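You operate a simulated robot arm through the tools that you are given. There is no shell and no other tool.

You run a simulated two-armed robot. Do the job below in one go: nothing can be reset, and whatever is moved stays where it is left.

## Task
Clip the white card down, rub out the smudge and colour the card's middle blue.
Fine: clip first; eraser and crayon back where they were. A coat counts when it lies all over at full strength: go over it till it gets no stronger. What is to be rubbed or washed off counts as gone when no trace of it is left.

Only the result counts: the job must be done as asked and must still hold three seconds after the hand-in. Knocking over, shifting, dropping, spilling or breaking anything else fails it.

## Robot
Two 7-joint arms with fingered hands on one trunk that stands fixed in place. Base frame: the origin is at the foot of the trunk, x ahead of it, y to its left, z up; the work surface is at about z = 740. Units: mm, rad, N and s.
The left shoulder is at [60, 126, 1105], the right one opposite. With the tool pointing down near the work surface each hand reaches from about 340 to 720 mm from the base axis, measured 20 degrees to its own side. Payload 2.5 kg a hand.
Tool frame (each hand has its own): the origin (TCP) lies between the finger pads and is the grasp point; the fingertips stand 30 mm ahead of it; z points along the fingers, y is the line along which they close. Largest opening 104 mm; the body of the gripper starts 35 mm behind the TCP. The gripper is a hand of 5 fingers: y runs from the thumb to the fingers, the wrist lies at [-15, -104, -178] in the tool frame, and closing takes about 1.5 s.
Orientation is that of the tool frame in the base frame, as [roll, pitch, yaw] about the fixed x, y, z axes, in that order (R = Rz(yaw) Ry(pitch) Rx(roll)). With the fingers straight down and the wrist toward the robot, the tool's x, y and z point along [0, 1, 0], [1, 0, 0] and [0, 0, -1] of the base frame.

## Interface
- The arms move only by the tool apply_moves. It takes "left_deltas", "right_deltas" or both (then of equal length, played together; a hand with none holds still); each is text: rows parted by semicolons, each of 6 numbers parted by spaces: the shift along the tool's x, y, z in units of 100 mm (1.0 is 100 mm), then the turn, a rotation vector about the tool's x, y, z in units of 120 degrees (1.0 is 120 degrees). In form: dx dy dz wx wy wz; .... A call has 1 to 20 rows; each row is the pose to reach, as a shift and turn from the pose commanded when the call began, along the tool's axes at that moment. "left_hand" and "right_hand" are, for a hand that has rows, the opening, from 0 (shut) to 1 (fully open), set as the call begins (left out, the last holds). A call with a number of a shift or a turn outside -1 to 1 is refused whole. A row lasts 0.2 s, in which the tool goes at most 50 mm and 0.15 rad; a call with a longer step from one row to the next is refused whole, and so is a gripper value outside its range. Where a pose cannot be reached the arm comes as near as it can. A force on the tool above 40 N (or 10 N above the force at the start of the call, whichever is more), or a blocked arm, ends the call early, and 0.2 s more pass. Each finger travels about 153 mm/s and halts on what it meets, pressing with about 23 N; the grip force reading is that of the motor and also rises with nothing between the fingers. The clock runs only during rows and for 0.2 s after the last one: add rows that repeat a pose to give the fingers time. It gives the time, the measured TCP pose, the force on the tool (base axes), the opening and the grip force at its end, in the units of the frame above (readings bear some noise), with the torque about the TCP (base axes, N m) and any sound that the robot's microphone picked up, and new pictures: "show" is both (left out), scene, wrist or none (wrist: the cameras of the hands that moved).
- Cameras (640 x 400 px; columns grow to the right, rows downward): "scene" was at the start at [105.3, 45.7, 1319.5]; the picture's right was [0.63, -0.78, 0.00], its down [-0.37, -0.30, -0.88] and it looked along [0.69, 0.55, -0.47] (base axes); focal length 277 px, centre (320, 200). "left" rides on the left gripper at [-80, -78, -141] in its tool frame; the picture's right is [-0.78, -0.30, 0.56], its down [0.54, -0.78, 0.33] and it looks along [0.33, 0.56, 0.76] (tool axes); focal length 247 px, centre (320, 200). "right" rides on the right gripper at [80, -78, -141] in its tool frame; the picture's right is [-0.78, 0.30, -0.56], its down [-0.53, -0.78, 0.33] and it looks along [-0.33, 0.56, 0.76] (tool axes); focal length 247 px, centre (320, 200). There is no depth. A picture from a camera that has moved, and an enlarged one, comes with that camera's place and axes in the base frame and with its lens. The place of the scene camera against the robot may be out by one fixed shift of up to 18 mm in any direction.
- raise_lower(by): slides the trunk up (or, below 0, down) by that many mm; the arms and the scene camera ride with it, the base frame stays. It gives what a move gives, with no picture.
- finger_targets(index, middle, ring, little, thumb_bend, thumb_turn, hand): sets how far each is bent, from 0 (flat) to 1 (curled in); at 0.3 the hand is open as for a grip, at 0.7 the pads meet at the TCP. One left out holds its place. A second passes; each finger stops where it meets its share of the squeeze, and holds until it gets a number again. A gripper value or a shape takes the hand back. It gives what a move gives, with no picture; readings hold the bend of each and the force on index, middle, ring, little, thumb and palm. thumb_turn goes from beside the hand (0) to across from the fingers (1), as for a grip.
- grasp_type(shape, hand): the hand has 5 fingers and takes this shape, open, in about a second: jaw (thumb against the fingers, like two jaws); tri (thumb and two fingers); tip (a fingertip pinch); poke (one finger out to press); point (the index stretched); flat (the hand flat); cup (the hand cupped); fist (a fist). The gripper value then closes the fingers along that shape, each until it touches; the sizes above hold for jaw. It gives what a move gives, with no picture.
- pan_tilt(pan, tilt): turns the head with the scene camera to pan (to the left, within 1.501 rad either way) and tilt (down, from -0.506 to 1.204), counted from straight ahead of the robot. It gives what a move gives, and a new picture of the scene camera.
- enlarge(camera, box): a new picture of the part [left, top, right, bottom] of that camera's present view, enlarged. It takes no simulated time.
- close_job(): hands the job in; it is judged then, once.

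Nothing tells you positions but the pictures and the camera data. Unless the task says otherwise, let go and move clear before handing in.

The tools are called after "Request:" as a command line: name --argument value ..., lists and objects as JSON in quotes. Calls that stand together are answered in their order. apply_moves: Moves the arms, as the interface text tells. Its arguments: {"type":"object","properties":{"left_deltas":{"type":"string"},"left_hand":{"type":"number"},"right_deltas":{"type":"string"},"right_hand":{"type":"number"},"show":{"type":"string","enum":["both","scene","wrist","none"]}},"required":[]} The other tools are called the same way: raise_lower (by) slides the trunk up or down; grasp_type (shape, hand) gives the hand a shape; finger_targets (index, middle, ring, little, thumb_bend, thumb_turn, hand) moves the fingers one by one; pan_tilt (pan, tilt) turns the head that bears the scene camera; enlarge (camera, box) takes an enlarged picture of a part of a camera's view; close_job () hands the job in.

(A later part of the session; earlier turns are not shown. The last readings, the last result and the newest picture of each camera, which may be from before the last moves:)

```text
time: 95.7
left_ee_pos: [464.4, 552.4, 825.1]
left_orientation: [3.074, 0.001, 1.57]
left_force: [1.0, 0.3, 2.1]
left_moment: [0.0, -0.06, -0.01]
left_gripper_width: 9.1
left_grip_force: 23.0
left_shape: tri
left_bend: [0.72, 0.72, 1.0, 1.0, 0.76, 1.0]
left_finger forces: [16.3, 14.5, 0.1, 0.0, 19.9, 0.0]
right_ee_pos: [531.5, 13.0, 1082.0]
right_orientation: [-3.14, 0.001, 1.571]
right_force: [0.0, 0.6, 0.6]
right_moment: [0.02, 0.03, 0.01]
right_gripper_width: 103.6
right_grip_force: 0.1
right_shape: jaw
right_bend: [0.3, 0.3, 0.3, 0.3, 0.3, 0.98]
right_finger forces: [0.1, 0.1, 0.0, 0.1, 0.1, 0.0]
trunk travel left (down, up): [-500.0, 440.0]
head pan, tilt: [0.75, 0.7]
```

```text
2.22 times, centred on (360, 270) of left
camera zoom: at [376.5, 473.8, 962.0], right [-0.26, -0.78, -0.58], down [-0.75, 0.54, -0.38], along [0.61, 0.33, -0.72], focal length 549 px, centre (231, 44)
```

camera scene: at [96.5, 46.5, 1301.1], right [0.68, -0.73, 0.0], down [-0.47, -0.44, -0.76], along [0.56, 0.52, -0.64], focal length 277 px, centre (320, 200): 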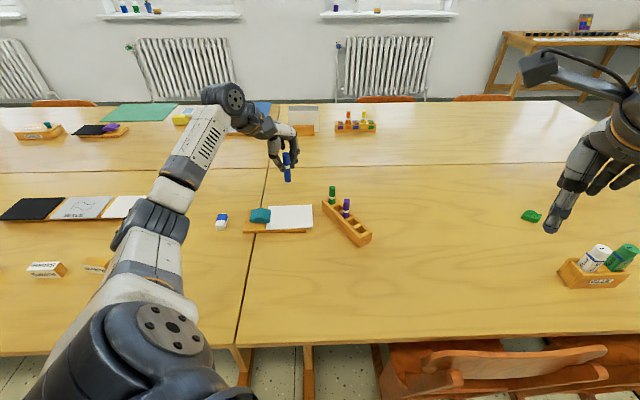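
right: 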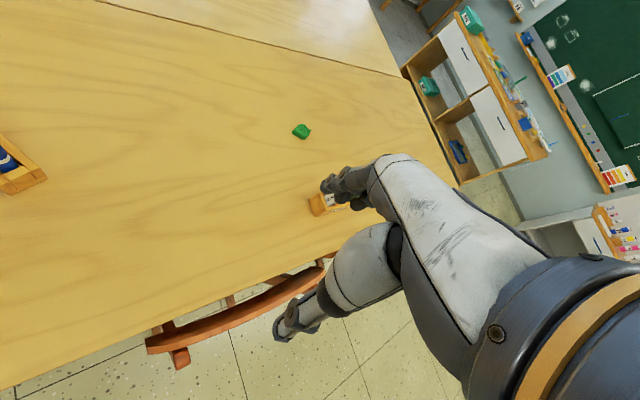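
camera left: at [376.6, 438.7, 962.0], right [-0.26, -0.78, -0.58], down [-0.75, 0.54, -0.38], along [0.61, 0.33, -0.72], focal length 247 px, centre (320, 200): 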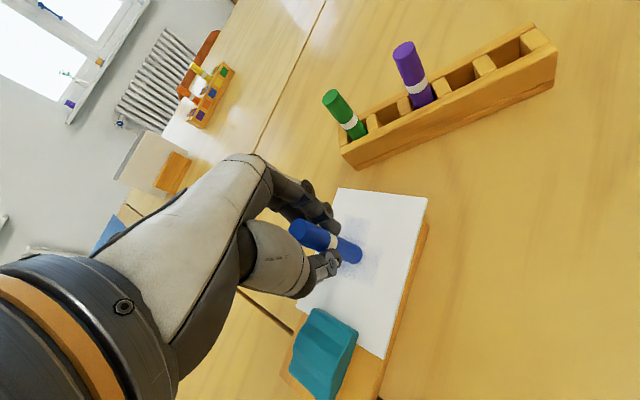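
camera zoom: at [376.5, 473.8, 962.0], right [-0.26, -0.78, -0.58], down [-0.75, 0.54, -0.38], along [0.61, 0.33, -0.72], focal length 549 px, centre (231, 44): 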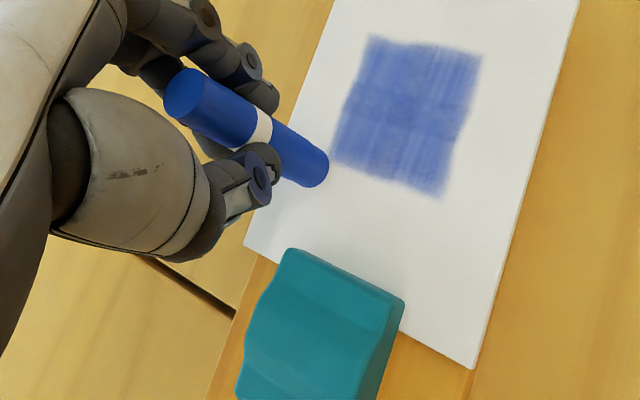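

The coat now covers the rectangle but isn't at full strength yet. I'll keep going over it, working back from the upper corner downwards.

Request:
apply_moves --left_deltas "-0.07 -0.07 0.0003 0 0 0;-0.07 0.13 0.0137 0 0 0;-0.14 0.2 0.0184 0 0 0;-0.14 -0.14 -0.0044 0 0 0;-0.21 -0.2 -0.0084 0 0 0;-0.21 0.04 0.0077 0 0 0;-0.21 0.27 0.0231 0 0 0;-0.28 0.34 0.0278 0 0 0;-0.28 0.04 0.0077 0 0 0;-0.28 -0.27 -0.0131 0 0 0;-0.35 -0.34 -0.0178 0 0 0;-0.35 0.04 0.0077 0 0 0;-0.35 0.41 0.0325 0 0 0;-0.42 0.48 0.0372 0 0 0;-0.42 0.09 0.011 0 0 0;-0.42 -0.3 -0.0151 0 0 0;-0.49 -0.23 -0.0104 0 0 0;-0.49 0.11 0.0124 0 0 0;-0.49 0.45 0.0352 0 0 0;-0.56 0.38 0.0305 0 0 0" --show "none"

Request:
enlarge --camera "scene" --box '[250, 180, 320, 240]'

```text
time: 99.9
left_ee_pos: [503.0, 496.0, 823.0]
left_orientation: [3.076, 0.0, 1.572]
left_force: [-0.2, -0.2, 0.3]
left_moment: [-0.01, 0.0, -0.01]
left_gripper_width: 8.0
left_grip_force: 23.1
left_shape: tri
left_bend: [0.71, 0.73, 1.0, 1.0, 0.77, 1.0]
left_finger forces: [17.2, 11.3, 0.1, 0.0, 17.7, 0.1]
right_ee_pos: [531.6, 13.2, 1081.1]
right_orientation: [3.141, 0.0, 1.57]
right_force: [0.3, 0.3, 0.2]
right_moment: [-0.01, 0.0, -0.03]
right_gripper_width: 103.5
right_grip_force: 0.0
right_shape: jaw
right_bend: [0.3, 0.3, 0.3, 0.3, 0.3, 0.98]
right_finger forces: [0.0, 0.1, 0.0, 0.0, 0.0, 0.0]
trunk travel left (down, up): [-500.0, 440.0]
head pan, tilt: [0.75, 0.7]
```

```text
6.67 times, centred on (285, 210) of scene
camera zoom: at [96.5, 46.5, 1301.1], right [0.68, -0.73, 0.0], down [-0.47, -0.44, -0.76], along [0.56, 0.52, -0.64], focal length 1844 px, centre (553, 133)
```

zoom: 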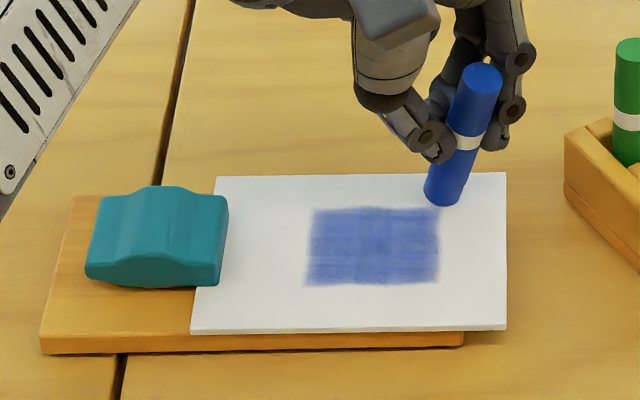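

The crayon has tipped about 13° in the grip from the downward stepping and lost contact. I'll lift a little and look closely at the coat and the grip before continuing.

Request:
apply_moves --left_deltas "0 0 -0.1 0 0 0;0 0 -0.2 0 0 0;0 0 -0.2 0 0 0" --show "wrist"

Request:
enlarge --camera "scene" --box '[275, 195, 315, 225]'

Request:
enlarge --camera "left" --box '[240, 160, 400, 340]'

Request:
enlarge --camera "scene" --box '[270, 150, 350, 220]'

```text
time: 100.7
left_ee_pos: [500.0, 496.0, 844.4]
left_orientation: [3.075, 0.0, 1.572]
left_force: [0.0, 0.2, 1.0]
left_moment: [0.0, 0.01, -0.01]
left_gripper_width: 8.1
left_grip_force: 22.9
left_shape: tri
left_bend: [0.71, 0.73, 1.0, 1.0, 0.77, 1.0]
left_finger forces: [17.3, 11.2, 0.1, 0.1, 17.5, 0.1]
right_ee_pos: [531.5, 13.6, 1081.9]
right_orientation: [3.14, -0.002, 1.571]
right_force: [0.2, 0.1, 0.3]
right_moment: [-0.01, 0.02, -0.02]
right_gripper_width: 103.6
right_grip_force: 0.0
right_shape: jaw
right_bend: [0.3, 0.3, 0.3, 0.3, 0.3, 0.98]
right_finger forces: [0.0, 0.0, 0.1, 0.0, 0.1, 0.0]
trunk travel left (down, up): [-500.0, 440.0]
head pan, tilt: [0.75, 0.7]
camera left: at [413.3, 417.0, 981.9], right [-0.26, -0.78, -0.57], down [-0.75, 0.53, -0.38], along [0.61, 0.33, -0.72], focal length 247 px, centre (320, 200)
```

left: 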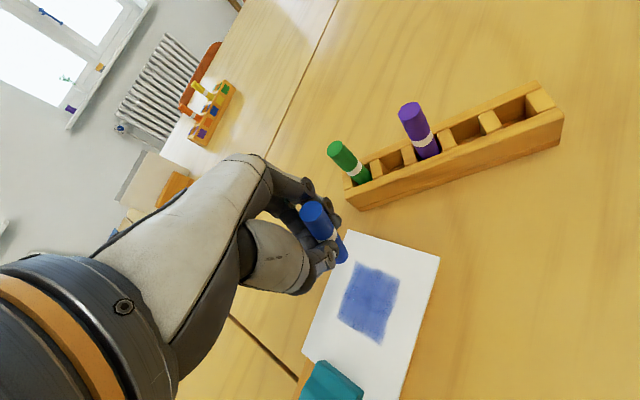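

```text
13.33 times, centred on (295, 210) of scene
camera zoom: at [96.5, 46.5, 1301.1], right [0.68, -0.73, 0.0], down [-0.47, -0.44, -0.76], along [0.56, 0.52, -0.64], focal length 3688 px, centre (653, 67)
```

zoom: 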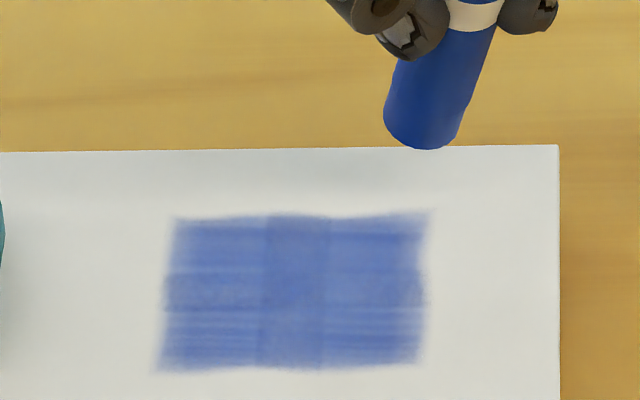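

```text
2.22 times, centred on (320, 250) of left
camera zoom: at [413.3, 417.0, 981.9], right [-0.26, -0.78, -0.57], down [-0.75, 0.53, -0.38], along [0.61, 0.33, -0.72], focal length 549 px, centre (320, 89)
```

zoom: 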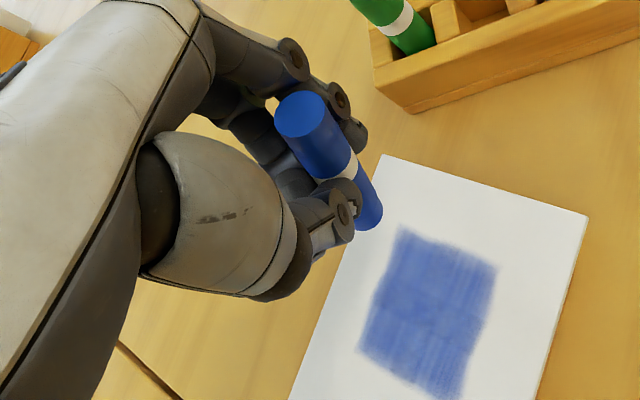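

```text
5.71 times, centred on (310, 185) of scene
camera zoom: at [96.5, 46.5, 1301.1], right [0.68, -0.73, 0.0], down [-0.47, -0.44, -0.76], along [0.56, 0.52, -0.64], focal length 1580 px, centre (377, 286)
```

zoom: 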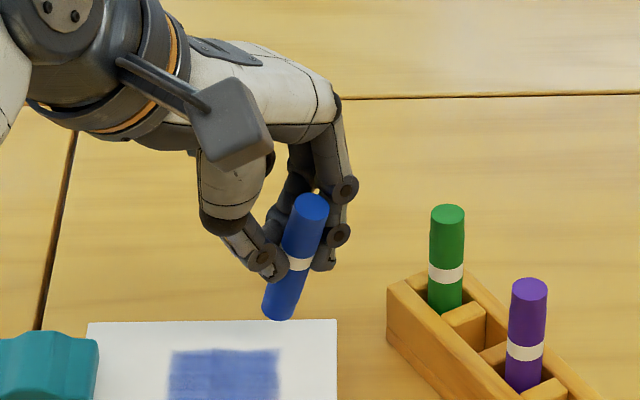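

The coat is even but not yet saturated, and the crayon leans about 17° in the grip (mostly sideways, the weak direction). I'll tilt the hand so the crayon stands upright again, and from here stroke only along the thumb–finger line, lifting between lines.

Request:
apply_moves --left_deltas "0 0 -0.05 -0.008 -0.04 -0.002;0 0 -0.1 -0.016 -0.08 -0.005;0 0 -0.1 -0.024 -0.12 -0.008;0 0 -0.1 -0.029 -0.138 -0.009;0 0 -0.1 -0.029 -0.138 -0.009" --show "both"

Request:
enlarge --camera "scene" --box '[260, 160, 340, 230]'

Request:
enlarge --camera "left" --box '[240, 160, 400, 340]'

```text
time: 101.9
left_ee_pos: [499.4, 495.6, 853.5]
left_orientation: [3.009, 0.29, 1.558]
left_force: [0.5, -0.3, -0.7]
left_moment: [-0.01, 0.02, -0.03]
left_gripper_width: 7.7
left_grip_force: 23.5
left_shape: tri
left_bend: [0.71, 0.73, 1.0, 1.0, 0.77, 1.0]
left_finger forces: [17.4, 11.3, 0.0, 0.0, 17.3, 0.0]
right_ee_pos: [532.6, 12.5, 1081.3]
right_orientation: [3.14, -0.001, 1.57]
right_force: [1.1, 0.2, 0.0]
right_moment: [-0.01, -0.02, 0.01]
right_gripper_width: 103.5
right_grip_force: 0.0
right_shape: jaw
right_bend: [0.3, 0.3, 0.3, 0.3, 0.3, 0.98]
right_finger forces: [0.0, 0.0, 0.0, 0.1, 0.0, 0.0]
trunk travel left (down, up): [-500.0, 440.0]
head pan, tilt: [0.75, 0.7]
camera scene: at [96.4, 46.5, 1301.2], right [0.68, -0.73, 0.0], down [-0.47, -0.44, -0.76], along [0.56, 0.52, -0.64], focal length 277 px, centre (320, 200)
camera left: at [403.7, 458.4, 1003.2], right [-0.23, -0.91, -0.34], down [-0.72, 0.4, -0.57], along [0.65, 0.12, -0.75], focal length 247 px, centre (320, 200)
```

scene: 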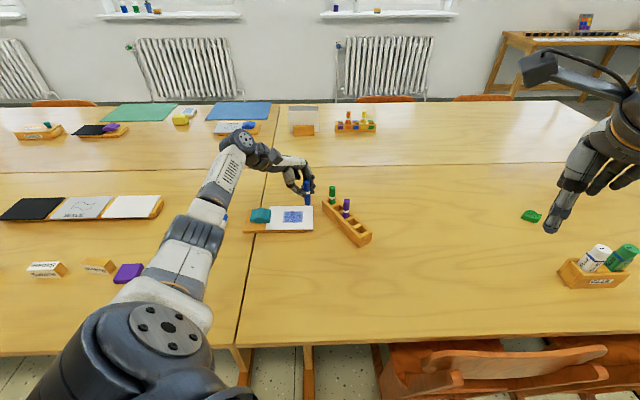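
left: 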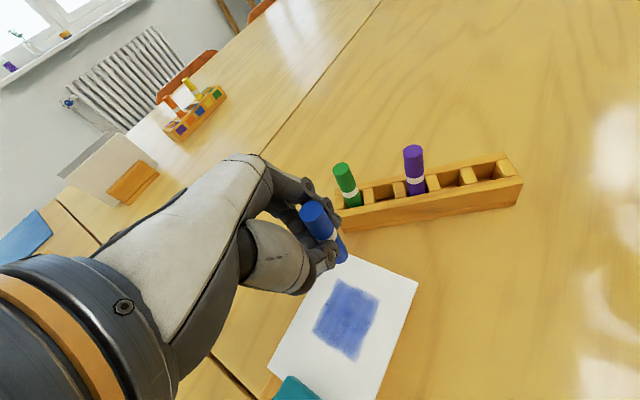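

```text
5.71 times, centred on (300, 195) of scene
camera zoom: at [96.4, 46.5, 1301.2], right [0.68, -0.73, 0.0], down [-0.47, -0.44, -0.76], along [0.56, 0.52, -0.64], focal length 1580 px, centre (434, 229)
```

zoom: 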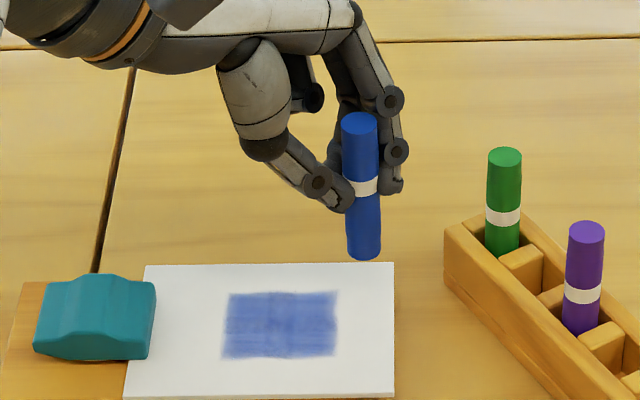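

```text
2.22 times, centred on (320, 250) of left
camera zoom: at [403.7, 458.4, 1003.2], right [-0.23, -0.91, -0.34], down [-0.72, 0.4, -0.57], along [0.65, 0.12, -0.75], focal length 549 px, centre (320, 89)
```

zoom: 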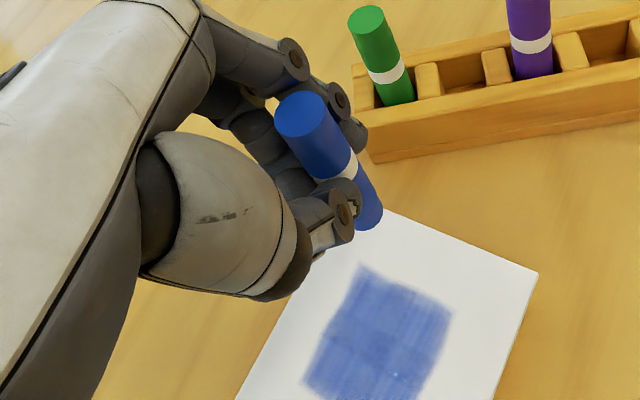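

The crayon is upright again. I'll bring its end over the near corner of the blue rectangle and creep down to contact.

Request:
apply_moves --left_deltas "-0.03 -0.23 0.05 0 0 0;-0.057 -0.457 0.1 0 0 0;-0.057 -0.457 0.188 0 0 0;-0.045 -0.462 0.226 0 0 0;-0.045 -0.462 0.226 0 0 0" --show "none"

Request:
enlarge --camera "scene" --box '[250, 180, 320, 240]'

```text
time: 103.1
left_ee_pos: [456.5, 484.8, 827.6]
left_orientation: [3.013, 0.29, 1.563]
left_force: [-0.3, 0.0, -0.3]
left_moment: [-0.02, -0.03, -0.02]
left_gripper_width: 7.6
left_grip_force: 23.2
left_shape: tri
left_bend: [0.71, 0.73, 1.0, 1.0, 0.77, 1.0]
left_finger forces: [17.4, 11.4, 0.0, 0.1, 17.4, 0.0]
right_ee_pos: [531.6, 14.4, 1080.7]
right_orientation: [3.14, 0.001, 1.571]
right_force: [-1.0, 0.4, 0.0]
right_moment: [-0.01, -0.03, 0.01]
right_gripper_width: 103.3
right_grip_force: 0.2
right_shape: jaw
right_bend: [0.3, 0.3, 0.3, 0.3, 0.3, 0.98]
right_finger forces: [0.0, 0.0, 0.1, 0.1, 0.0, 0.0]
trunk travel left (down, up): [-500.0, 440.0]
head pan, tilt: [0.75, 0.7]
```

```text
6.67 times, centred on (285, 210) of scene
camera zoom: at [96.4, 46.5, 1301.2], right [0.68, -0.73, 0.0], down [-0.47, -0.44, -0.76], along [0.56, 0.52, -0.64], focal length 1844 px, centre (553, 133)
```

zoom: 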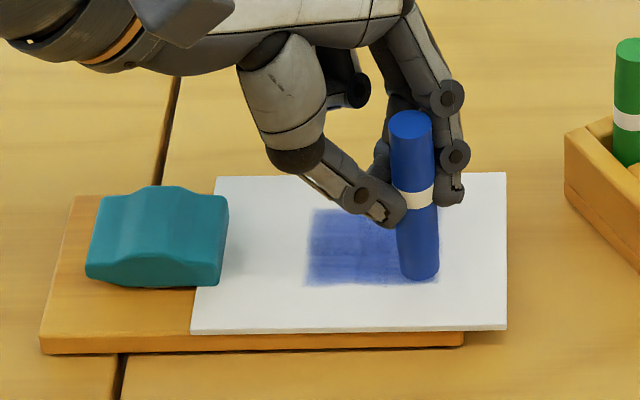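

The tip is at the near-right corner of the rectangle, a few mm above. Creep to contact.

Request:
apply_moves --left_deltas "0.0086 -0.0038 0.0285 0 0 0;0.0143 -0.0063 0.0475 0 0 0;0.0143 -0.0063 0.0475 0 0 0" --show "none"

```text
time: 103.9
left_ee_pos: [456.8, 483.0, 822.7]
left_orientation: [3.012, 0.289, 1.561]
left_force: [-0.2, -0.2, -0.7]
left_moment: [0.02, 0.01, 0.0]
left_gripper_width: 7.6
left_grip_force: 22.7
left_shape: tri
left_bend: [0.71, 0.73, 1.0, 1.0, 0.77, 1.0]
left_finger forces: [17.5, 11.5, 0.1, 0.1, 17.4, 0.1]
right_ee_pos: [531.2, 13.2, 1081.8]
right_orientation: [-3.141, 0.0, 1.57]
right_force: [0.6, 0.0, 0.8]
right_moment: [0.01, -0.01, 0.0]
right_gripper_width: 103.5
right_grip_force: 0.0
right_shape: jaw
right_bend: [0.3, 0.3, 0.3, 0.3, 0.3, 0.98]
right_finger forces: [0.1, 0.0, 0.0, 0.0, 0.0, 0.1]
trunk travel left (down, up): [-500.0, 440.0]
head pan, tilt: [0.75, 0.7]
```

Request:
apply_moves --left_deltas "0.0057 -0.0025 0.019 0 0 0;0.0086 -0.0038 0.0285 0 0 0;0.0086 -0.0038 0.0285 0 0 0" --show "none"

```text
time: 104.7
left_ee_pos: [457.3, 483.9, 821.1]
left_orientation: [3.01, 0.289, 1.562]
left_force: [-0.2, 0.5, 5.0]
left_moment: [-0.02, -0.06, -0.03]
left_gripper_width: 7.9
left_grip_force: 23.1
left_shape: tri
left_bend: [0.71, 0.73, 1.0, 1.0, 0.77, 1.0]
left_finger forces: [17.6, 11.3, 0.0, 0.0, 17.9, 0.0]
right_ee_pos: [531.3, 12.9, 1081.4]
right_orientation: [3.141, -0.001, 1.57]
right_force: [0.1, -0.1, 0.1]
right_moment: [0.04, 0.0, 0.0]
right_gripper_width: 103.6
right_grip_force: 0.0
right_shape: jaw
right_bend: [0.3, 0.3, 0.3, 0.3, 0.3, 0.98]
right_finger forces: [0.0, 0.0, 0.0, 0.1, 0.0, 0.0]
trunk travel left (down, up): [-500.0, 440.0]
head pan, tilt: [0.75, 0.7]
```

Contact at 5 N. Now careful strokes along the strong direction, back and forth on each line, lifting between lines.

Request:
apply_moves --left_deltas "0.0021 0.1686 0.0218 0 0 0;-0.0002 -0.0198 -0.0026 0 0 0;-0.0117 -0.0148 -0.0406 0 0 0;0.0451 -0.0728 -0.0654 0 0 0;0.0565 -0.0778 -0.0274 0 0 0;0.0603 0.2296 0.0124 0 0 0;0.0565 -0.0778 -0.0274 0 0 0;0.0451 -0.0728 -0.0654 0 0 0;0.1018 -0.1307 -0.0902 0 0 0;0.1132 -0.1358 -0.0522 0 0 0;0.1159 0.0823 -0.0239 0 0 0;0.1185 0.2906 0.003 0 0 0;0.1159 0.0823 -0.0239 0 0 0;0.1132 -0.1358 -0.0522 0 0 0;0.1018 -0.1307 -0.0902 0 0 0;0.1585 -0.1887 -0.115 0 0 0;0.17 -0.1938 -0.077 0 0 0;0.1734 0.0838 -0.0411 0 0 0;0.1767 0.3516 -0.0064 0 0 0;0.1653 0.3566 -0.0444 0 0 0" --show "none"

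Request:
enlarge --camera "scene" --box '[250, 180, 320, 240]'

```text
time: 108.9
left_ee_pos: [492.0, 503.3, 820.3]
left_orientation: [3.014, 0.291, 1.561]
left_force: [-0.6, 0.0, -0.4]
left_moment: [0.01, 0.01, -0.01]
left_gripper_width: 7.8
left_grip_force: 23.3
left_shape: tri
left_bend: [0.71, 0.73, 1.0, 1.0, 0.77, 1.0]
left_finger forces: [17.8, 12.0, 0.0, 0.0, 17.7, 0.0]
right_ee_pos: [531.9, 12.4, 1081.5]
right_orientation: [3.141, 0.0, 1.571]
right_force: [0.4, 1.0, -0.7]
right_moment: [0.0, 0.06, 0.0]
right_gripper_width: 103.6
right_grip_force: 0.2
right_shape: jaw
right_bend: [0.3, 0.3, 0.3, 0.3, 0.3, 0.98]
right_finger forces: [0.1, 0.1, 0.0, 0.1, 0.0, 0.0]
trunk travel left (down, up): [-500.0, 440.0]
head pan, tilt: [0.75, 0.7]
```

```text
6.67 times, centred on (285, 210) of scene
camera zoom: at [96.6, 46.6, 1301.0], right [0.68, -0.73, 0.0], down [-0.47, -0.44, -0.76], along [0.56, 0.52, -0.64], focal length 1844 px, centre (553, 133)
```

zoom: 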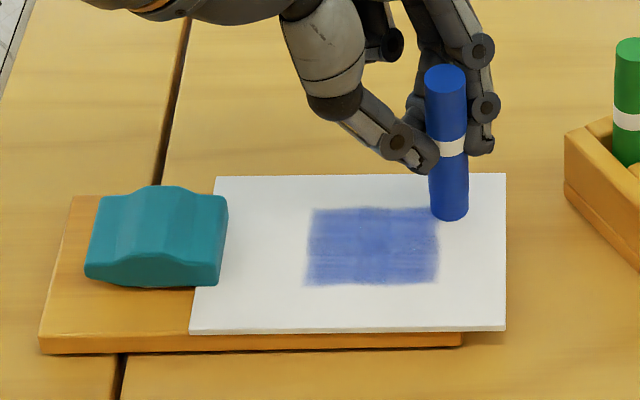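

I'll take a steady reading before continuing, since the height seems off from what I expected.

Request:
apply_moves --left_deltas "0 0 0 0 0 0;0 0 0 0 0 0" --show "wrist"

Request:
enlarge --camera "left" --box '[240, 160, 400, 340]'

Request:
enlarge --camera "scene" --box '[275, 195, 315, 225]'

```text
time: 109.5
left_ee_pos: [491.6, 504.2, 822.7]
left_orientation: [3.012, 0.289, 1.559]
left_force: [0.2, 0.0, -0.5]
left_moment: [0.0, 0.02, 0.0]
left_gripper_width: 7.8
left_grip_force: 22.8
left_shape: tri
left_bend: [0.71, 0.73, 1.0, 1.0, 0.77, 1.0]
left_finger forces: [17.8, 12.0, 0.1, 0.0, 17.7, 0.0]
right_ee_pos: [531.5, 13.5, 1082.2]
right_orientation: [3.139, 0.0, 1.571]
right_force: [0.5, -0.1, 0.3]
right_moment: [0.0, -0.01, -0.04]
right_gripper_width: 103.7
right_grip_force: 0.0
right_shape: jaw
right_bend: [0.3, 0.3, 0.3, 0.3, 0.3, 0.98]
right_finger forces: [0.0, 0.1, 0.1, 0.0, 0.0, 0.0]
trunk travel left (down, up): [-500.0, 440.0]
head pan, tilt: [0.75, 0.7]
camera left: at [396.2, 465.6, 971.5], right [-0.23, -0.91, -0.34], down [-0.72, 0.4, -0.56], along [0.65, 0.12, -0.75], focal length 247 px, centre (320, 200)
```

left: 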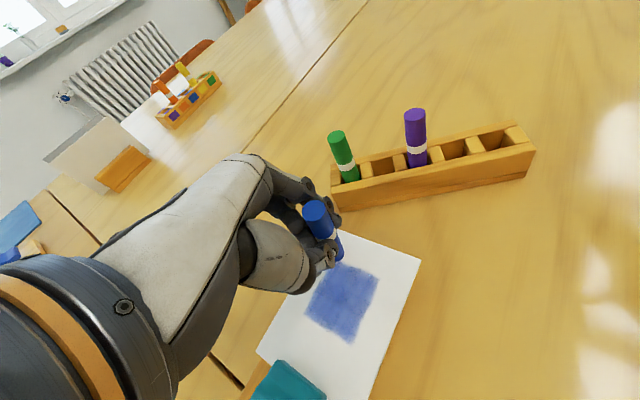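

```text
2.22 times, centred on (320, 250) of left
camera zoom: at [396.2, 465.6, 971.5], right [-0.23, -0.91, -0.34], down [-0.72, 0.4, -0.56], along [0.65, 0.12, -0.75], focal length 549 px, centre (320, 89)
```

zoom: 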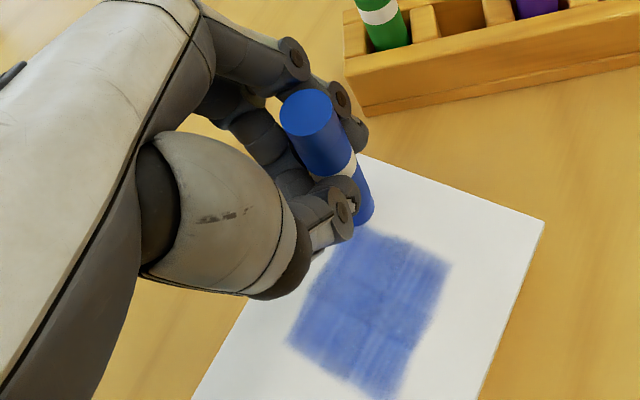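

```text
13.33 times, centred on (295, 210) of scene
camera zoom: at [96.4, 46.5, 1301.1], right [0.68, -0.73, 0.0], down [-0.47, -0.44, -0.76], along [0.56, 0.52, -0.64], focal length 3688 px, centre (653, 67)
```

zoom: 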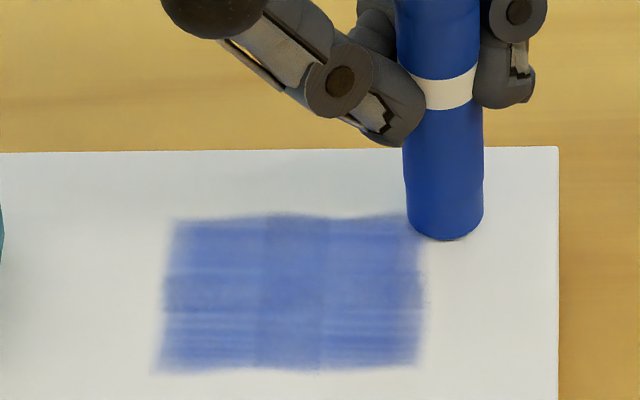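

The crayon keeps its pose with these strokes. I'll continue with the next lines toward the upper side.

Request:
apply_moves --left_deltas "0.0114 -0.0051 0.038 0 0 0;0.0081 -0.2728 0.0033 0 0 0;0.0047 -0.5504 -0.0327 0 0 0;-0.0068 -0.5454 -0.0707 0 0 0;0.05 -0.6034 -0.0955 0 0 0;0.0614 -0.6084 -0.0575 0 0 0;0.0655 -0.2812 -0.0151 0 0 0;0.0696 0.0559 0.0286 0 0 0;0.0655 -0.2812 -0.0151 0 0 0;0.0614 -0.6084 -0.0575 0 0 0;0.05 -0.6034 -0.0955 0 0 0;0.1068 -0.6515 -0.119 0 0 0;0.1183 -0.6565 -0.081 0 0 0;0.1226 -0.3095 -0.036 0 0 0;0.127 0.0475 0.0102 0 0 0;0.1226 -0.3095 -0.036 0 0 0;0.1183 -0.6565 -0.081 0 0 0;0.1068 -0.6515 -0.119 0 0 0;0.1643 -0.65 -0.1361 0 0 0;0.1758 -0.655 -0.0981 0 0 0" --show "none"

Request:
enlarge --camera "scene" --box '[250, 180, 320, 240]'

```text
time: 113.7
left_ee_pos: [426.9, 520.9, 820.3]
left_orientation: [3.011, 0.289, 1.561]
left_force: [-0.7, 0.1, 0.3]
left_moment: [-0.01, -0.05, 0.01]
left_gripper_width: 7.3
left_grip_force: 23.3
left_shape: tri
left_bend: [0.71, 0.73, 1.0, 1.0, 0.77, 1.0]
left_finger forces: [18.2, 13.8, 0.0, 0.0, 16.7, 0.0]
right_ee_pos: [531.4, 12.9, 1081.6]
right_orientation: [-3.141, 0.001, 1.571]
right_force: [0.3, 0.3, 0.0]
right_moment: [0.03, 0.01, 0.0]
right_gripper_width: 103.5
right_grip_force: 0.2
right_shape: jaw
right_bend: [0.3, 0.3, 0.3, 0.3, 0.3, 0.98]
right_finger forces: [0.0, 0.0, 0.0, 0.0, 0.1, 0.0]
trunk travel left (down, up): [-500.0, 440.0]
head pan, tilt: [0.75, 0.7]
```

```text
6.67 times, centred on (285, 210) of scene
camera zoom: at [96.3, 46.4, 1301.2], right [0.68, -0.73, 0.0], down [-0.47, -0.44, -0.77], along [0.56, 0.52, -0.64], focal length 1844 px, centre (553, 133)
```

zoom: 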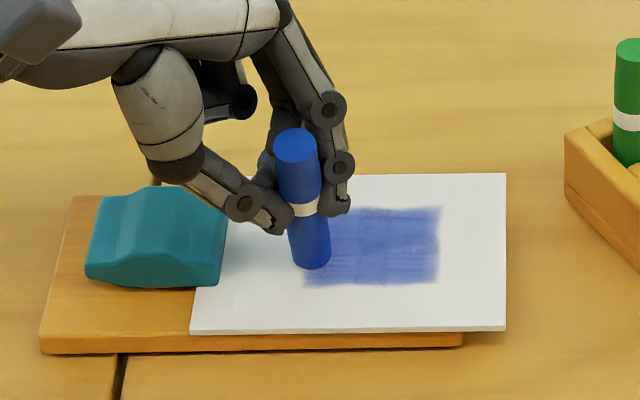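

The coat darkens further; contact got light here, so I'll press about 1 mm deeper for the next lines.

Request:
apply_moves --left_deltas "0.0034 -0.0015 0.0114 0 0 0;0.0073 0.3158 0.0525 0 0 0;0.0113 0.6331 0.0936 0 0 0;0.0073 0.3158 0.0525 0 0 0;0.0034 -0.0015 0.0114 0 0 0;-0.0114 0.0051 -0.038 0 0 0;0.0468 0.0661 -0.0474 0 0 0;0.0616 0.0595 0.002 0 0 0;0.0648 0.3173 0.0354 0 0 0;0.068 0.5751 0.0688 0 0 0;0.0648 0.3173 0.0354 0 0 0;0.0616 0.0595 0.002 0 0 0;0.0468 0.0661 -0.0474 0 0 0;0.105 0.1271 -0.0568 0 0 0;0.1199 0.1205 -0.0074 0 0 0;0.1223 0.3188 0.0183 0 0 0;0.1248 0.5171 0.044 0 0 0;0.1223 0.3188 0.0183 0 0 0;0.1199 0.1205 -0.0074 0 0 0;0.1199 0.1205 -0.0074 0 0 0" --show "none"

Request:
enlarge --camera "scene" --box '[250, 180, 320, 240]'

```text
time: 117.9
left_ee_pos: [436.7, 533.2, 818.2]
left_orientation: [3.014, 0.289, 1.56]
left_force: [-1.0, 0.0, 0.2]
left_moment: [0.02, -0.01, 0.0]
left_gripper_width: 7.3
left_grip_force: 23.0
left_shape: tri
left_bend: [0.71, 0.73, 1.0, 1.0, 0.77, 1.0]
left_finger forces: [18.6, 12.9, 0.0, 0.0, 17.2, 0.0]
right_ee_pos: [530.5, 12.1, 1081.4]
right_orientation: [-3.14, -0.001, 1.571]
right_force: [0.1, -0.8, 0.0]
right_moment: [-0.01, -0.01, -0.01]
right_gripper_width: 103.5
right_grip_force: 0.1
right_shape: jaw
right_bend: [0.3, 0.3, 0.3, 0.3, 0.3, 0.98]
right_finger forces: [0.0, 0.1, 0.1, 0.0, 0.0, 0.1]
trunk travel left (down, up): [-500.0, 440.0]
head pan, tilt: [0.75, 0.7]
```

```text
6.67 times, centred on (285, 210) of scene
camera zoom: at [96.4, 46.5, 1301.1], right [0.68, -0.73, 0.0], down [-0.47, -0.44, -0.76], along [0.56, 0.52, -0.64], focal length 1844 px, centre (553, 133)
```

zoom: 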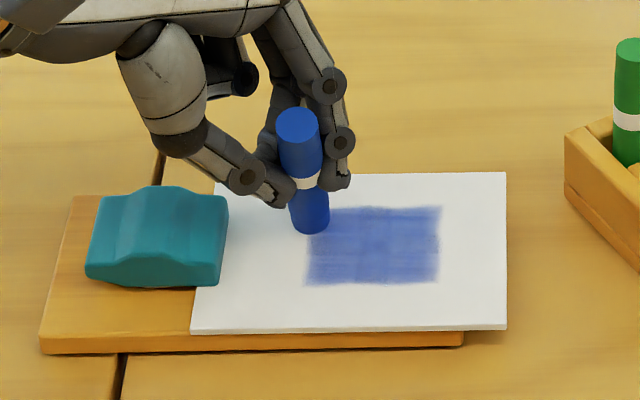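

The crayon has leaned again (top toward the robot) and lost contact. I'll lift off and inspect the coat and the grip.

Request:
apply_moves --left_deltas "-0.03 0.01 -0.1 0 0 0;-0.06 -0.15 -0.3 0 0 0;-0.06 -0.3 -0.4 0 0 0;-0.06 -0.3 -0.4 0 0 0" --show "wrist"

Request:
enlarge --camera "scene" --box '[275, 195, 315, 225]'

Request:
enlarge --camera "left" --box '[240, 160, 400, 340]'

Request:
enlarge --camera "scene" --box '[220, 150, 310, 230]'

```text
time: 118.9
left_ee_pos: [401.5, 537.4, 853.8]
left_orientation: [3.013, 0.289, 1.563]
left_force: [-0.4, -0.1, 0.3]
left_moment: [-0.03, 0.02, -0.03]
left_gripper_width: 7.2
left_grip_force: 23.3
left_shape: tri
left_bend: [0.71, 0.73, 1.0, 1.0, 0.77, 1.0]
left_finger forces: [18.6, 13.2, 0.1, 0.1, 17.2, 0.1]
right_ee_pos: [531.5, 13.4, 1081.1]
right_orientation: [3.141, -0.001, 1.571]
right_force: [0.0, -0.1, -0.4]
right_moment: [0.0, 0.01, -0.01]
right_gripper_width: 103.5
right_grip_force: 0.1
right_shape: jaw
right_bend: [0.3, 0.3, 0.3, 0.3, 0.3, 0.98]
right_finger forces: [0.1, 0.0, 0.0, 0.0, 0.0, 0.0]
trunk travel left (down, up): [-500.0, 440.0]
head pan, tilt: [0.75, 0.7]
camera left: at [306.6, 500.2, 1003.4], right [-0.23, -0.91, -0.34], down [-0.72, 0.4, -0.56], along [0.65, 0.12, -0.75], focal length 247 px, centre (320, 200)
```

left: 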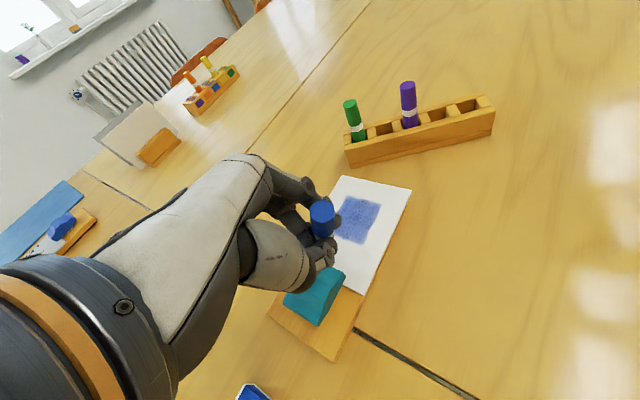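

```text
13.33 times, centred on (295, 210) of scene
camera zoom: at [96.5, 46.5, 1301.1], right [0.68, -0.73, 0.0], down [-0.47, -0.44, -0.76], along [0.56, 0.52, -0.64], focal length 3688 px, centre (653, 67)
```

zoom: 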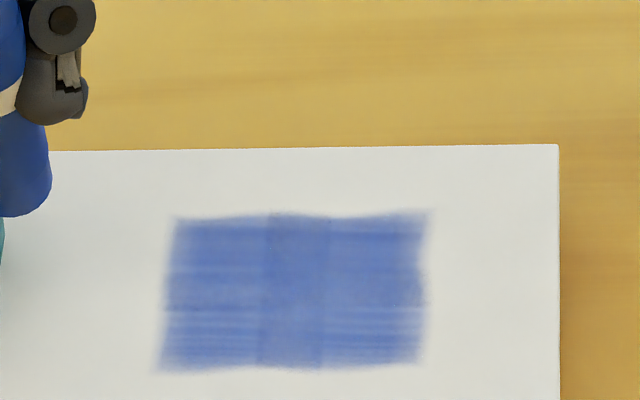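

```text
2.22 times, centred on (320, 250) of left
camera zoom: at [306.6, 500.2, 1003.4], right [-0.23, -0.91, -0.34], down [-0.72, 0.4, -0.56], along [0.65, 0.12, -0.75], focal length 549 px, centre (320, 89)
```

zoom: 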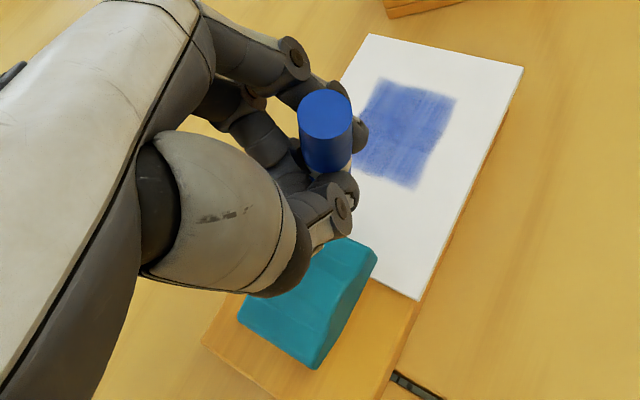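

```text
5.00 times, centred on (265, 190) of scene
camera zoom: at [96.5, 46.5, 1301.1], right [0.68, -0.73, 0.0], down [-0.47, -0.44, -0.76], along [0.56, 0.52, -0.64], focal length 1383 px, centre (595, 250)
```

zoom: 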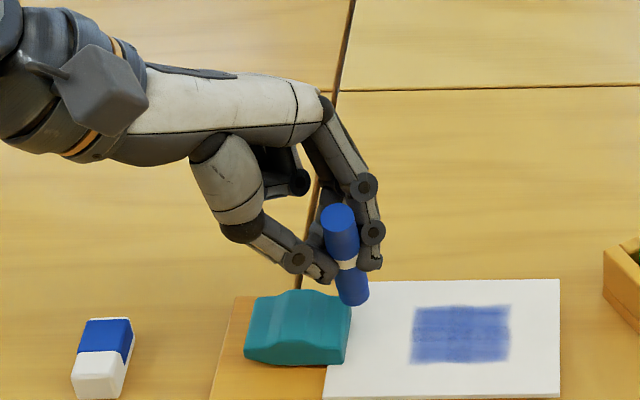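

The coat looks the same as one pass ago, so it is near saturation, but I want one more confirming pass; the crayon now leans about 30° in the grip. I'll raise, turn the hand's yaw back to 135° for reach, and tilt the hand so the crayon stands upright, then use gentle drags that turn the crayon back in the grip.

Request:
apply_moves --left_deltas "-0.046 0.055 -0.1 -0.018 0.008 -0.059;-0.091 0.11 -0.189 -0.036 0.016 -0.119;-0.137 0.165 -0.189 -0.054 0.024 -0.178;-0.183 0.22 -0.189 -0.072 0.032 -0.237;-0.228 0.275 -0.189 -0.089 0.04 -0.297;-0.274 0.33 -0.189 -0.107 0.0475 -0.356;-0.274 0.33 -0.189 -0.107 0.0475 -0.356" --show "none"

Request:
apply_moves --left_deltas "0 0 0 0.032 -0.0425 -0.0153;0 0 0 0.064 -0.085 -0.0307;0 0 0 0.0965 -0.1275 -0.046;0 0 0 0.0965 -0.1275 -0.046" --show "both"

Request:
enlarge --camera "scene" --box '[230, 130, 330, 240]'

Request:
enlarge --camera "left" --box '[240, 160, 400, 340]'

```text
time: 120.5
left_ee_pos: [434.0, 517.9, 885.8]
left_orientation: [3.01, 0.288, 2.347]
left_force: [0.0, 0.2, 0.4]
left_moment: [0.0, 0.01, 0.0]
left_gripper_width: 7.0
left_grip_force: 23.6
left_shape: tri
left_bend: [0.71, 0.73, 1.0, 1.0, 0.77, 1.0]
left_finger forces: [18.5, 13.0, 0.1, 0.1, 17.1, 0.1]
right_ee_pos: [530.1, 13.2, 1081.8]
right_orientation: [-3.141, 0.0, 1.57]
right_force: [0.5, 0.6, -0.3]
right_moment: [0.0, -0.01, -0.01]
right_gripper_width: 103.4
right_grip_force: 0.1
right_shape: jaw
right_bend: [0.3, 0.3, 0.3, 0.3, 0.3, 0.98]
right_finger forces: [0.0, 0.0, 0.0, 0.0, 0.0, 0.1]
trunk travel left (down, up): [-500.0, 440.0]
head pan, tilt: [0.75, 0.7]
```

```text
time: 121.5
left_ee_pos: [433.6, 516.6, 884.9]
left_orientation: [-3.025, 0.556, 2.448]
left_force: [1.1, 0.6, -0.8]
left_moment: [-0.03, -0.02, 0.0]
left_gripper_width: 7.0
left_grip_force: 22.8
left_shape: tri
left_bend: [0.71, 0.73, 1.0, 1.0, 0.77, 1.0]
left_finger forces: [18.4, 13.2, 0.0, 0.0, 17.2, 0.1]
right_ee_pos: [531.3, 13.3, 1081.9]
right_orientation: [-3.142, 0.0, 1.57]
right_force: [-0.1, -0.2, 0.0]
right_moment: [0.0, 0.0, 0.0]
right_gripper_width: 103.7
right_grip_force: 0.1
right_shape: jaw
right_bend: [0.3, 0.3, 0.3, 0.3, 0.3, 0.98]
right_finger forces: [0.1, 0.0, 0.1, 0.0, 0.1, 0.1]
trunk travel left (down, up): [-500.0, 440.0]
head pan, tilt: [0.75, 0.7]
camera scene: at [96.5, 46.5, 1301.1], right [0.68, -0.73, 0.0], down [-0.47, -0.44, -0.76], along [0.56, 0.52, -0.64], focal length 277 px, centre (320, 200)
camera left: at [386.4, 478.3, 1054.4], right [0.49, -0.87, -0.03], down [-0.77, -0.41, -0.49], along [0.41, 0.26, -0.87], focal length 247 px, centre (320, 200)
```

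scene: 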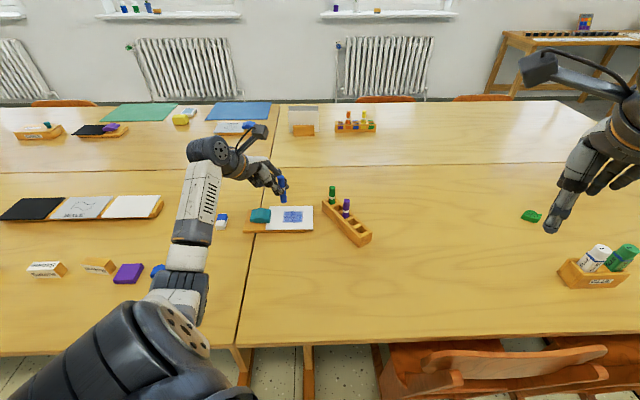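
left: 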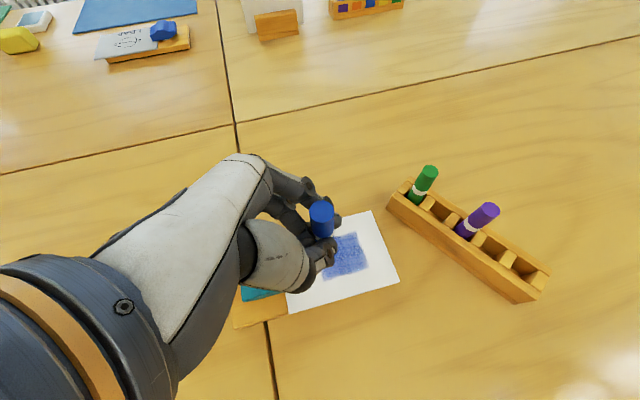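

```text
3.64 times, centred on (280, 185) of scene
camera zoom: at [96.5, 46.5, 1301.1], right [0.68, -0.73, 0.0], down [-0.47, -0.44, -0.76], along [0.56, 0.52, -0.64], focal length 1006 px, centre (466, 254)
```

zoom: 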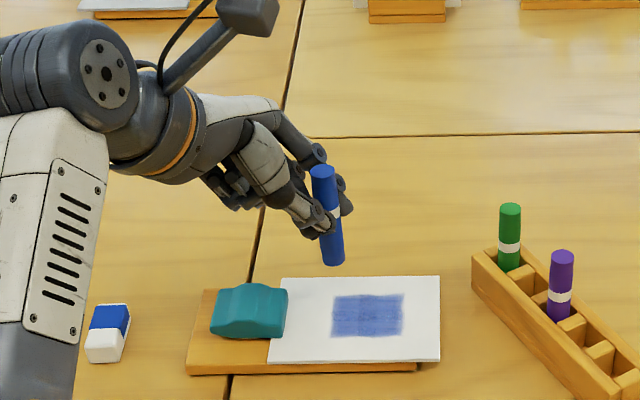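

```text
2.22 times, centred on (320, 250) of left
camera zoom: at [386.4, 478.3, 1054.4], right [0.49, -0.87, -0.03], down [-0.77, -0.41, -0.49], along [0.41, 0.26, -0.87], focal length 549 px, centre (320, 89)
```

zoom: 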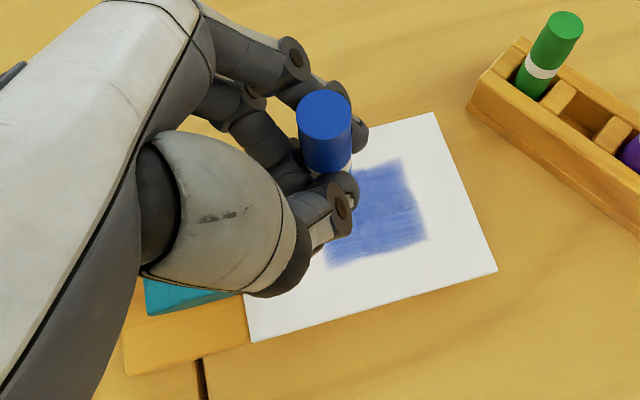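

The crayon stands upright again with the hand leaning. I'll go to the far end of the rectangle and lower to just above the card.

Request:
apply_moves --left_deltas "-0.19 0.014 0.12 0 0 0;-0.386 0.028 0.238 0 0 0;-0.24 0.056 0.474 0 0 0;-0.116 0.078 0.668 0 0 0;-0.116 0.078 0.668 0 0 0" --show "none"

Request:
enlarge --camera "scene" --box '[240, 170, 320, 240]'

```text
time: 122.7
left_ee_pos: [467.4, 489.1, 833.3]
left_orientation: [-3.026, 0.555, 2.447]
left_force: [-0.5, -0.1, -0.7]
left_moment: [0.01, 0.01, -0.02]
left_gripper_width: 7.2
left_grip_force: 23.0
left_shape: tri
left_bend: [0.71, 0.73, 1.0, 1.0, 0.77, 1.0]
left_finger forces: [18.4, 13.3, 0.1, 0.0, 17.1, 0.0]
right_ee_pos: [532.0, 12.2, 1082.1]
right_orientation: [3.141, 0.001, 1.571]
right_force: [0.8, -0.1, 0.1]
right_moment: [-0.02, 0.01, -0.02]
right_gripper_width: 103.9
right_grip_force: 0.1
right_shape: jaw
right_bend: [0.3, 0.3, 0.3, 0.3, 0.3, 0.98]
right_finger forces: [0.0, 0.1, 0.1, 0.1, 0.1, 0.0]
trunk travel left (down, up): [-500.0, 440.0]
head pan, tilt: [0.75, 0.7]
```

```text
5.71 times, centred on (280, 205) of scene
camera zoom: at [96.4, 46.5, 1301.2], right [0.68, -0.73, 0.0], down [-0.47, -0.44, -0.76], along [0.56, 0.52, -0.64], focal length 1580 px, centre (549, 171)
```

zoom: 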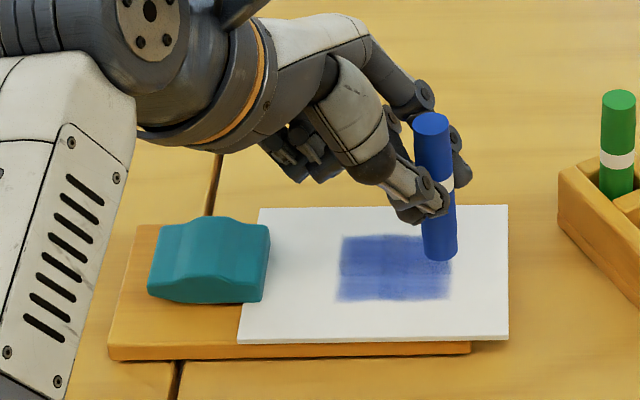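

Good clear pose. Now I creep down to contact.

Request:
apply_moves --left_deltas "0.042 0.008 0.0675 0 0 0;0.0528 0.0099 0.0844 0 0 0;0.0581 0.0109 0.0928 0 0 0;0.0581 0.0109 0.0928 0 0 0" --show "none"

```text
time: 123.7
left_ee_pos: [467.4, 487.9, 822.3]
left_orientation: [-3.027, 0.556, 2.448]
left_force: [-0.1, 0.1, 0.3]
left_moment: [0.0, -0.05, -0.02]
left_gripper_width: 7.2
left_grip_force: 22.9
left_shape: tri
left_bend: [0.71, 0.73, 1.0, 1.0, 0.77, 1.0]
left_finger forces: [18.4, 13.3, 0.0, 0.1, 17.2, 0.1]
right_ee_pos: [531.8, 14.2, 1082.1]
right_orientation: [3.141, 0.0, 1.573]
right_force: [-0.4, 0.7, -0.2]
right_moment: [0.0, -0.01, 0.0]
right_gripper_width: 103.4
right_grip_force: 0.1
right_shape: jaw
right_bend: [0.3, 0.3, 0.3, 0.3, 0.3, 0.98]
right_finger forces: [0.0, 0.1, 0.0, 0.1, 0.0, 0.0]
trunk travel left (down, up): [-500.0, 440.0]
head pan, tilt: [0.75, 0.7]
```

Just touching. I'll press about 1.5 mm and drag 30 mm toward the clip side, which paints and should swing the crayon back in the grip.

Request:
apply_moves --left_deltas "0.0079 0.0015 0.0127 0 0 0;0.0501 0.0027 -0.0138 0 0 0;0.0923 0.0038 -0.0404 0 0 0;0.1345 0.005 -0.0669 0 0 0;0.1767 0.0062 -0.0934 0 0 0;0.2189 0.0073 -0.12 0 0 0;0.261 0.0085 -0.1465 0 0 0" --show "none"

Request:
enlarge --camera "scene" --box '[240, 170, 320, 240]'

```text
time: 125.3
left_ee_pos: [447.4, 510.9, 821.3]
left_orientation: [-3.026, 0.556, 2.45]
left_force: [-0.7, -0.7, 0.1]
left_moment: [0.01, 0.02, -0.04]
left_gripper_width: 7.2
left_grip_force: 23.1
left_shape: tri
left_bend: [0.71, 0.73, 1.0, 1.0, 0.77, 1.0]
left_finger forces: [18.4, 13.4, 0.0, 0.0, 17.1, 0.1]
right_ee_pos: [531.9, 12.5, 1082.1]
right_orientation: [-3.141, -0.001, 1.571]
right_force: [-0.7, 0.1, -0.9]
right_moment: [0.0, 0.03, -0.02]
right_gripper_width: 104.0
right_grip_force: 0.0
right_shape: jaw
right_bend: [0.3, 0.3, 0.3, 0.3, 0.3, 0.98]
right_finger forces: [0.0, 0.0, 0.0, 0.1, 0.0, 0.1]
trunk travel left (down, up): [-500.0, 440.0]
head pan, tilt: [0.75, 0.7]
```

```text
5.71 times, centred on (280, 205) of scene
camera zoom: at [96.4, 46.5, 1301.1], right [0.68, -0.73, 0.0], down [-0.47, -0.44, -0.76], along [0.56, 0.52, -0.64], focal length 1580 px, centre (549, 171)
```

zoom: 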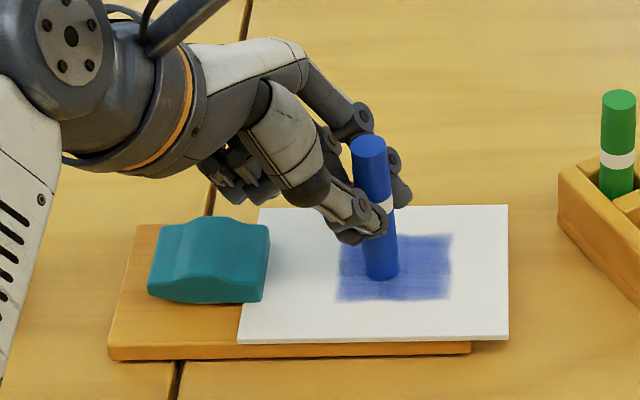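

Contact was too light to turn the crayon. I'll press about 3 mm deeper and drag a bit further.

Request:
apply_moves --left_deltas "0.0106 0.002 0.0169 0 0 0;0.0158 0.003 0.0253 0 0 0;0.0369 0.0036 0.012 0 0 0;0.058 0.0042 -0.0012 0 0 0;0.0791 0.0047 -0.0145 0 0 0" --show "none"

Request:
enlarge --camera "scene" --box '[240, 170, 320, 240]'

```text
time: 126.5
left_ee_pos: [441.9, 513.5, 819.0]
left_orientation: [-3.028, 0.555, 2.448]
left_force: [2.1, -1.2, 7.4]
left_moment: [-0.07, -0.28, -0.02]
left_gripper_width: 7.1
left_grip_force: 22.9
left_shape: tri
left_bend: [0.71, 0.73, 1.0, 1.0, 0.77, 1.0]
left_finger forces: [19.8, 11.9, 0.1, 0.1, 16.4, 0.0]
right_ee_pos: [530.3, 12.2, 1082.0]
right_orientation: [3.14, 0.0, 1.571]
right_force: [-0.5, 0.1, 0.7]
right_moment: [0.02, -0.02, 0.02]
right_gripper_width: 103.5
right_grip_force: 0.0
right_shape: jaw
right_bend: [0.3, 0.3, 0.3, 0.3, 0.3, 0.98]
right_finger forces: [0.0, 0.1, 0.0, 0.0, 0.0, 0.0]
trunk travel left (down, up): [-500.0, 440.0]
head pan, tilt: [0.75, 0.7]
```

```text
5.71 times, centred on (280, 205) of scene
camera zoom: at [96.0, 45.7, 1301.3], right [0.68, -0.73, 0.0], down [-0.47, -0.44, -0.77], along [0.56, 0.52, -0.64], focal length 1580 px, centre (549, 171)
```

zoom: 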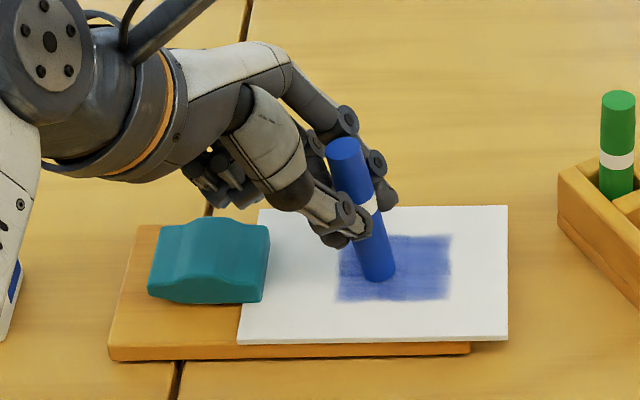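

That turned the crayon in the grip the right way (about 7°). I'll drag further the same way.

Request:
apply_moves --left_deltas "0.0448 0.0017 -0.0223 0 0 0;0.087 0.0028 -0.0489 0 0 0;0.1292 0.004 -0.0754 0 0 0" --show "none"

Request:
enlarge --camera "scene" --box '[240, 170, 320, 240]'

```text
time: 127.3
left_ee_pos: [431.0, 524.6, 818.8]
left_orientation: [-3.028, 0.554, 2.449]
left_force: [3.0, -1.3, 10.2]
left_moment: [-0.22, -0.45, -0.02]
left_gripper_width: 7.2
left_grip_force: 22.6
left_shape: tri
left_bend: [0.71, 0.73, 1.0, 1.0, 0.77, 1.0]
left_finger forces: [22.3, 5.9, 0.0, 0.1, 16.3, 0.0]
right_ee_pos: [530.3, 11.9, 1082.2]
right_orientation: [3.139, 0.0, 1.573]
right_force: [0.5, -0.3, -0.5]
right_moment: [0.0, -0.01, -0.02]
right_gripper_width: 103.8
right_grip_force: 0.0
right_shape: jaw
right_bend: [0.3, 0.3, 0.3, 0.3, 0.3, 0.98]
right_finger forces: [0.0, 0.0, 0.1, 0.0, 0.1, 0.0]
trunk travel left (down, up): [-500.0, 440.0]
head pan, tilt: [0.75, 0.7]
```

```text
5.71 times, centred on (280, 205) of scene
camera zoom: at [95.8, 45.5, 1301.3], right [0.68, -0.73, 0.0], down [-0.47, -0.44, -0.77], along [0.56, 0.52, -0.64], focal length 1580 px, centre (549, 171)
```

zoom: 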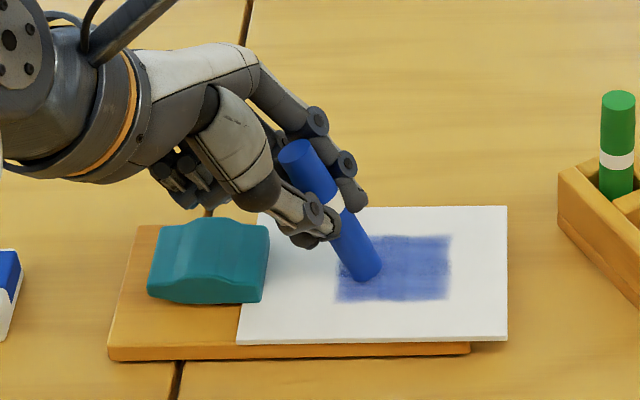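

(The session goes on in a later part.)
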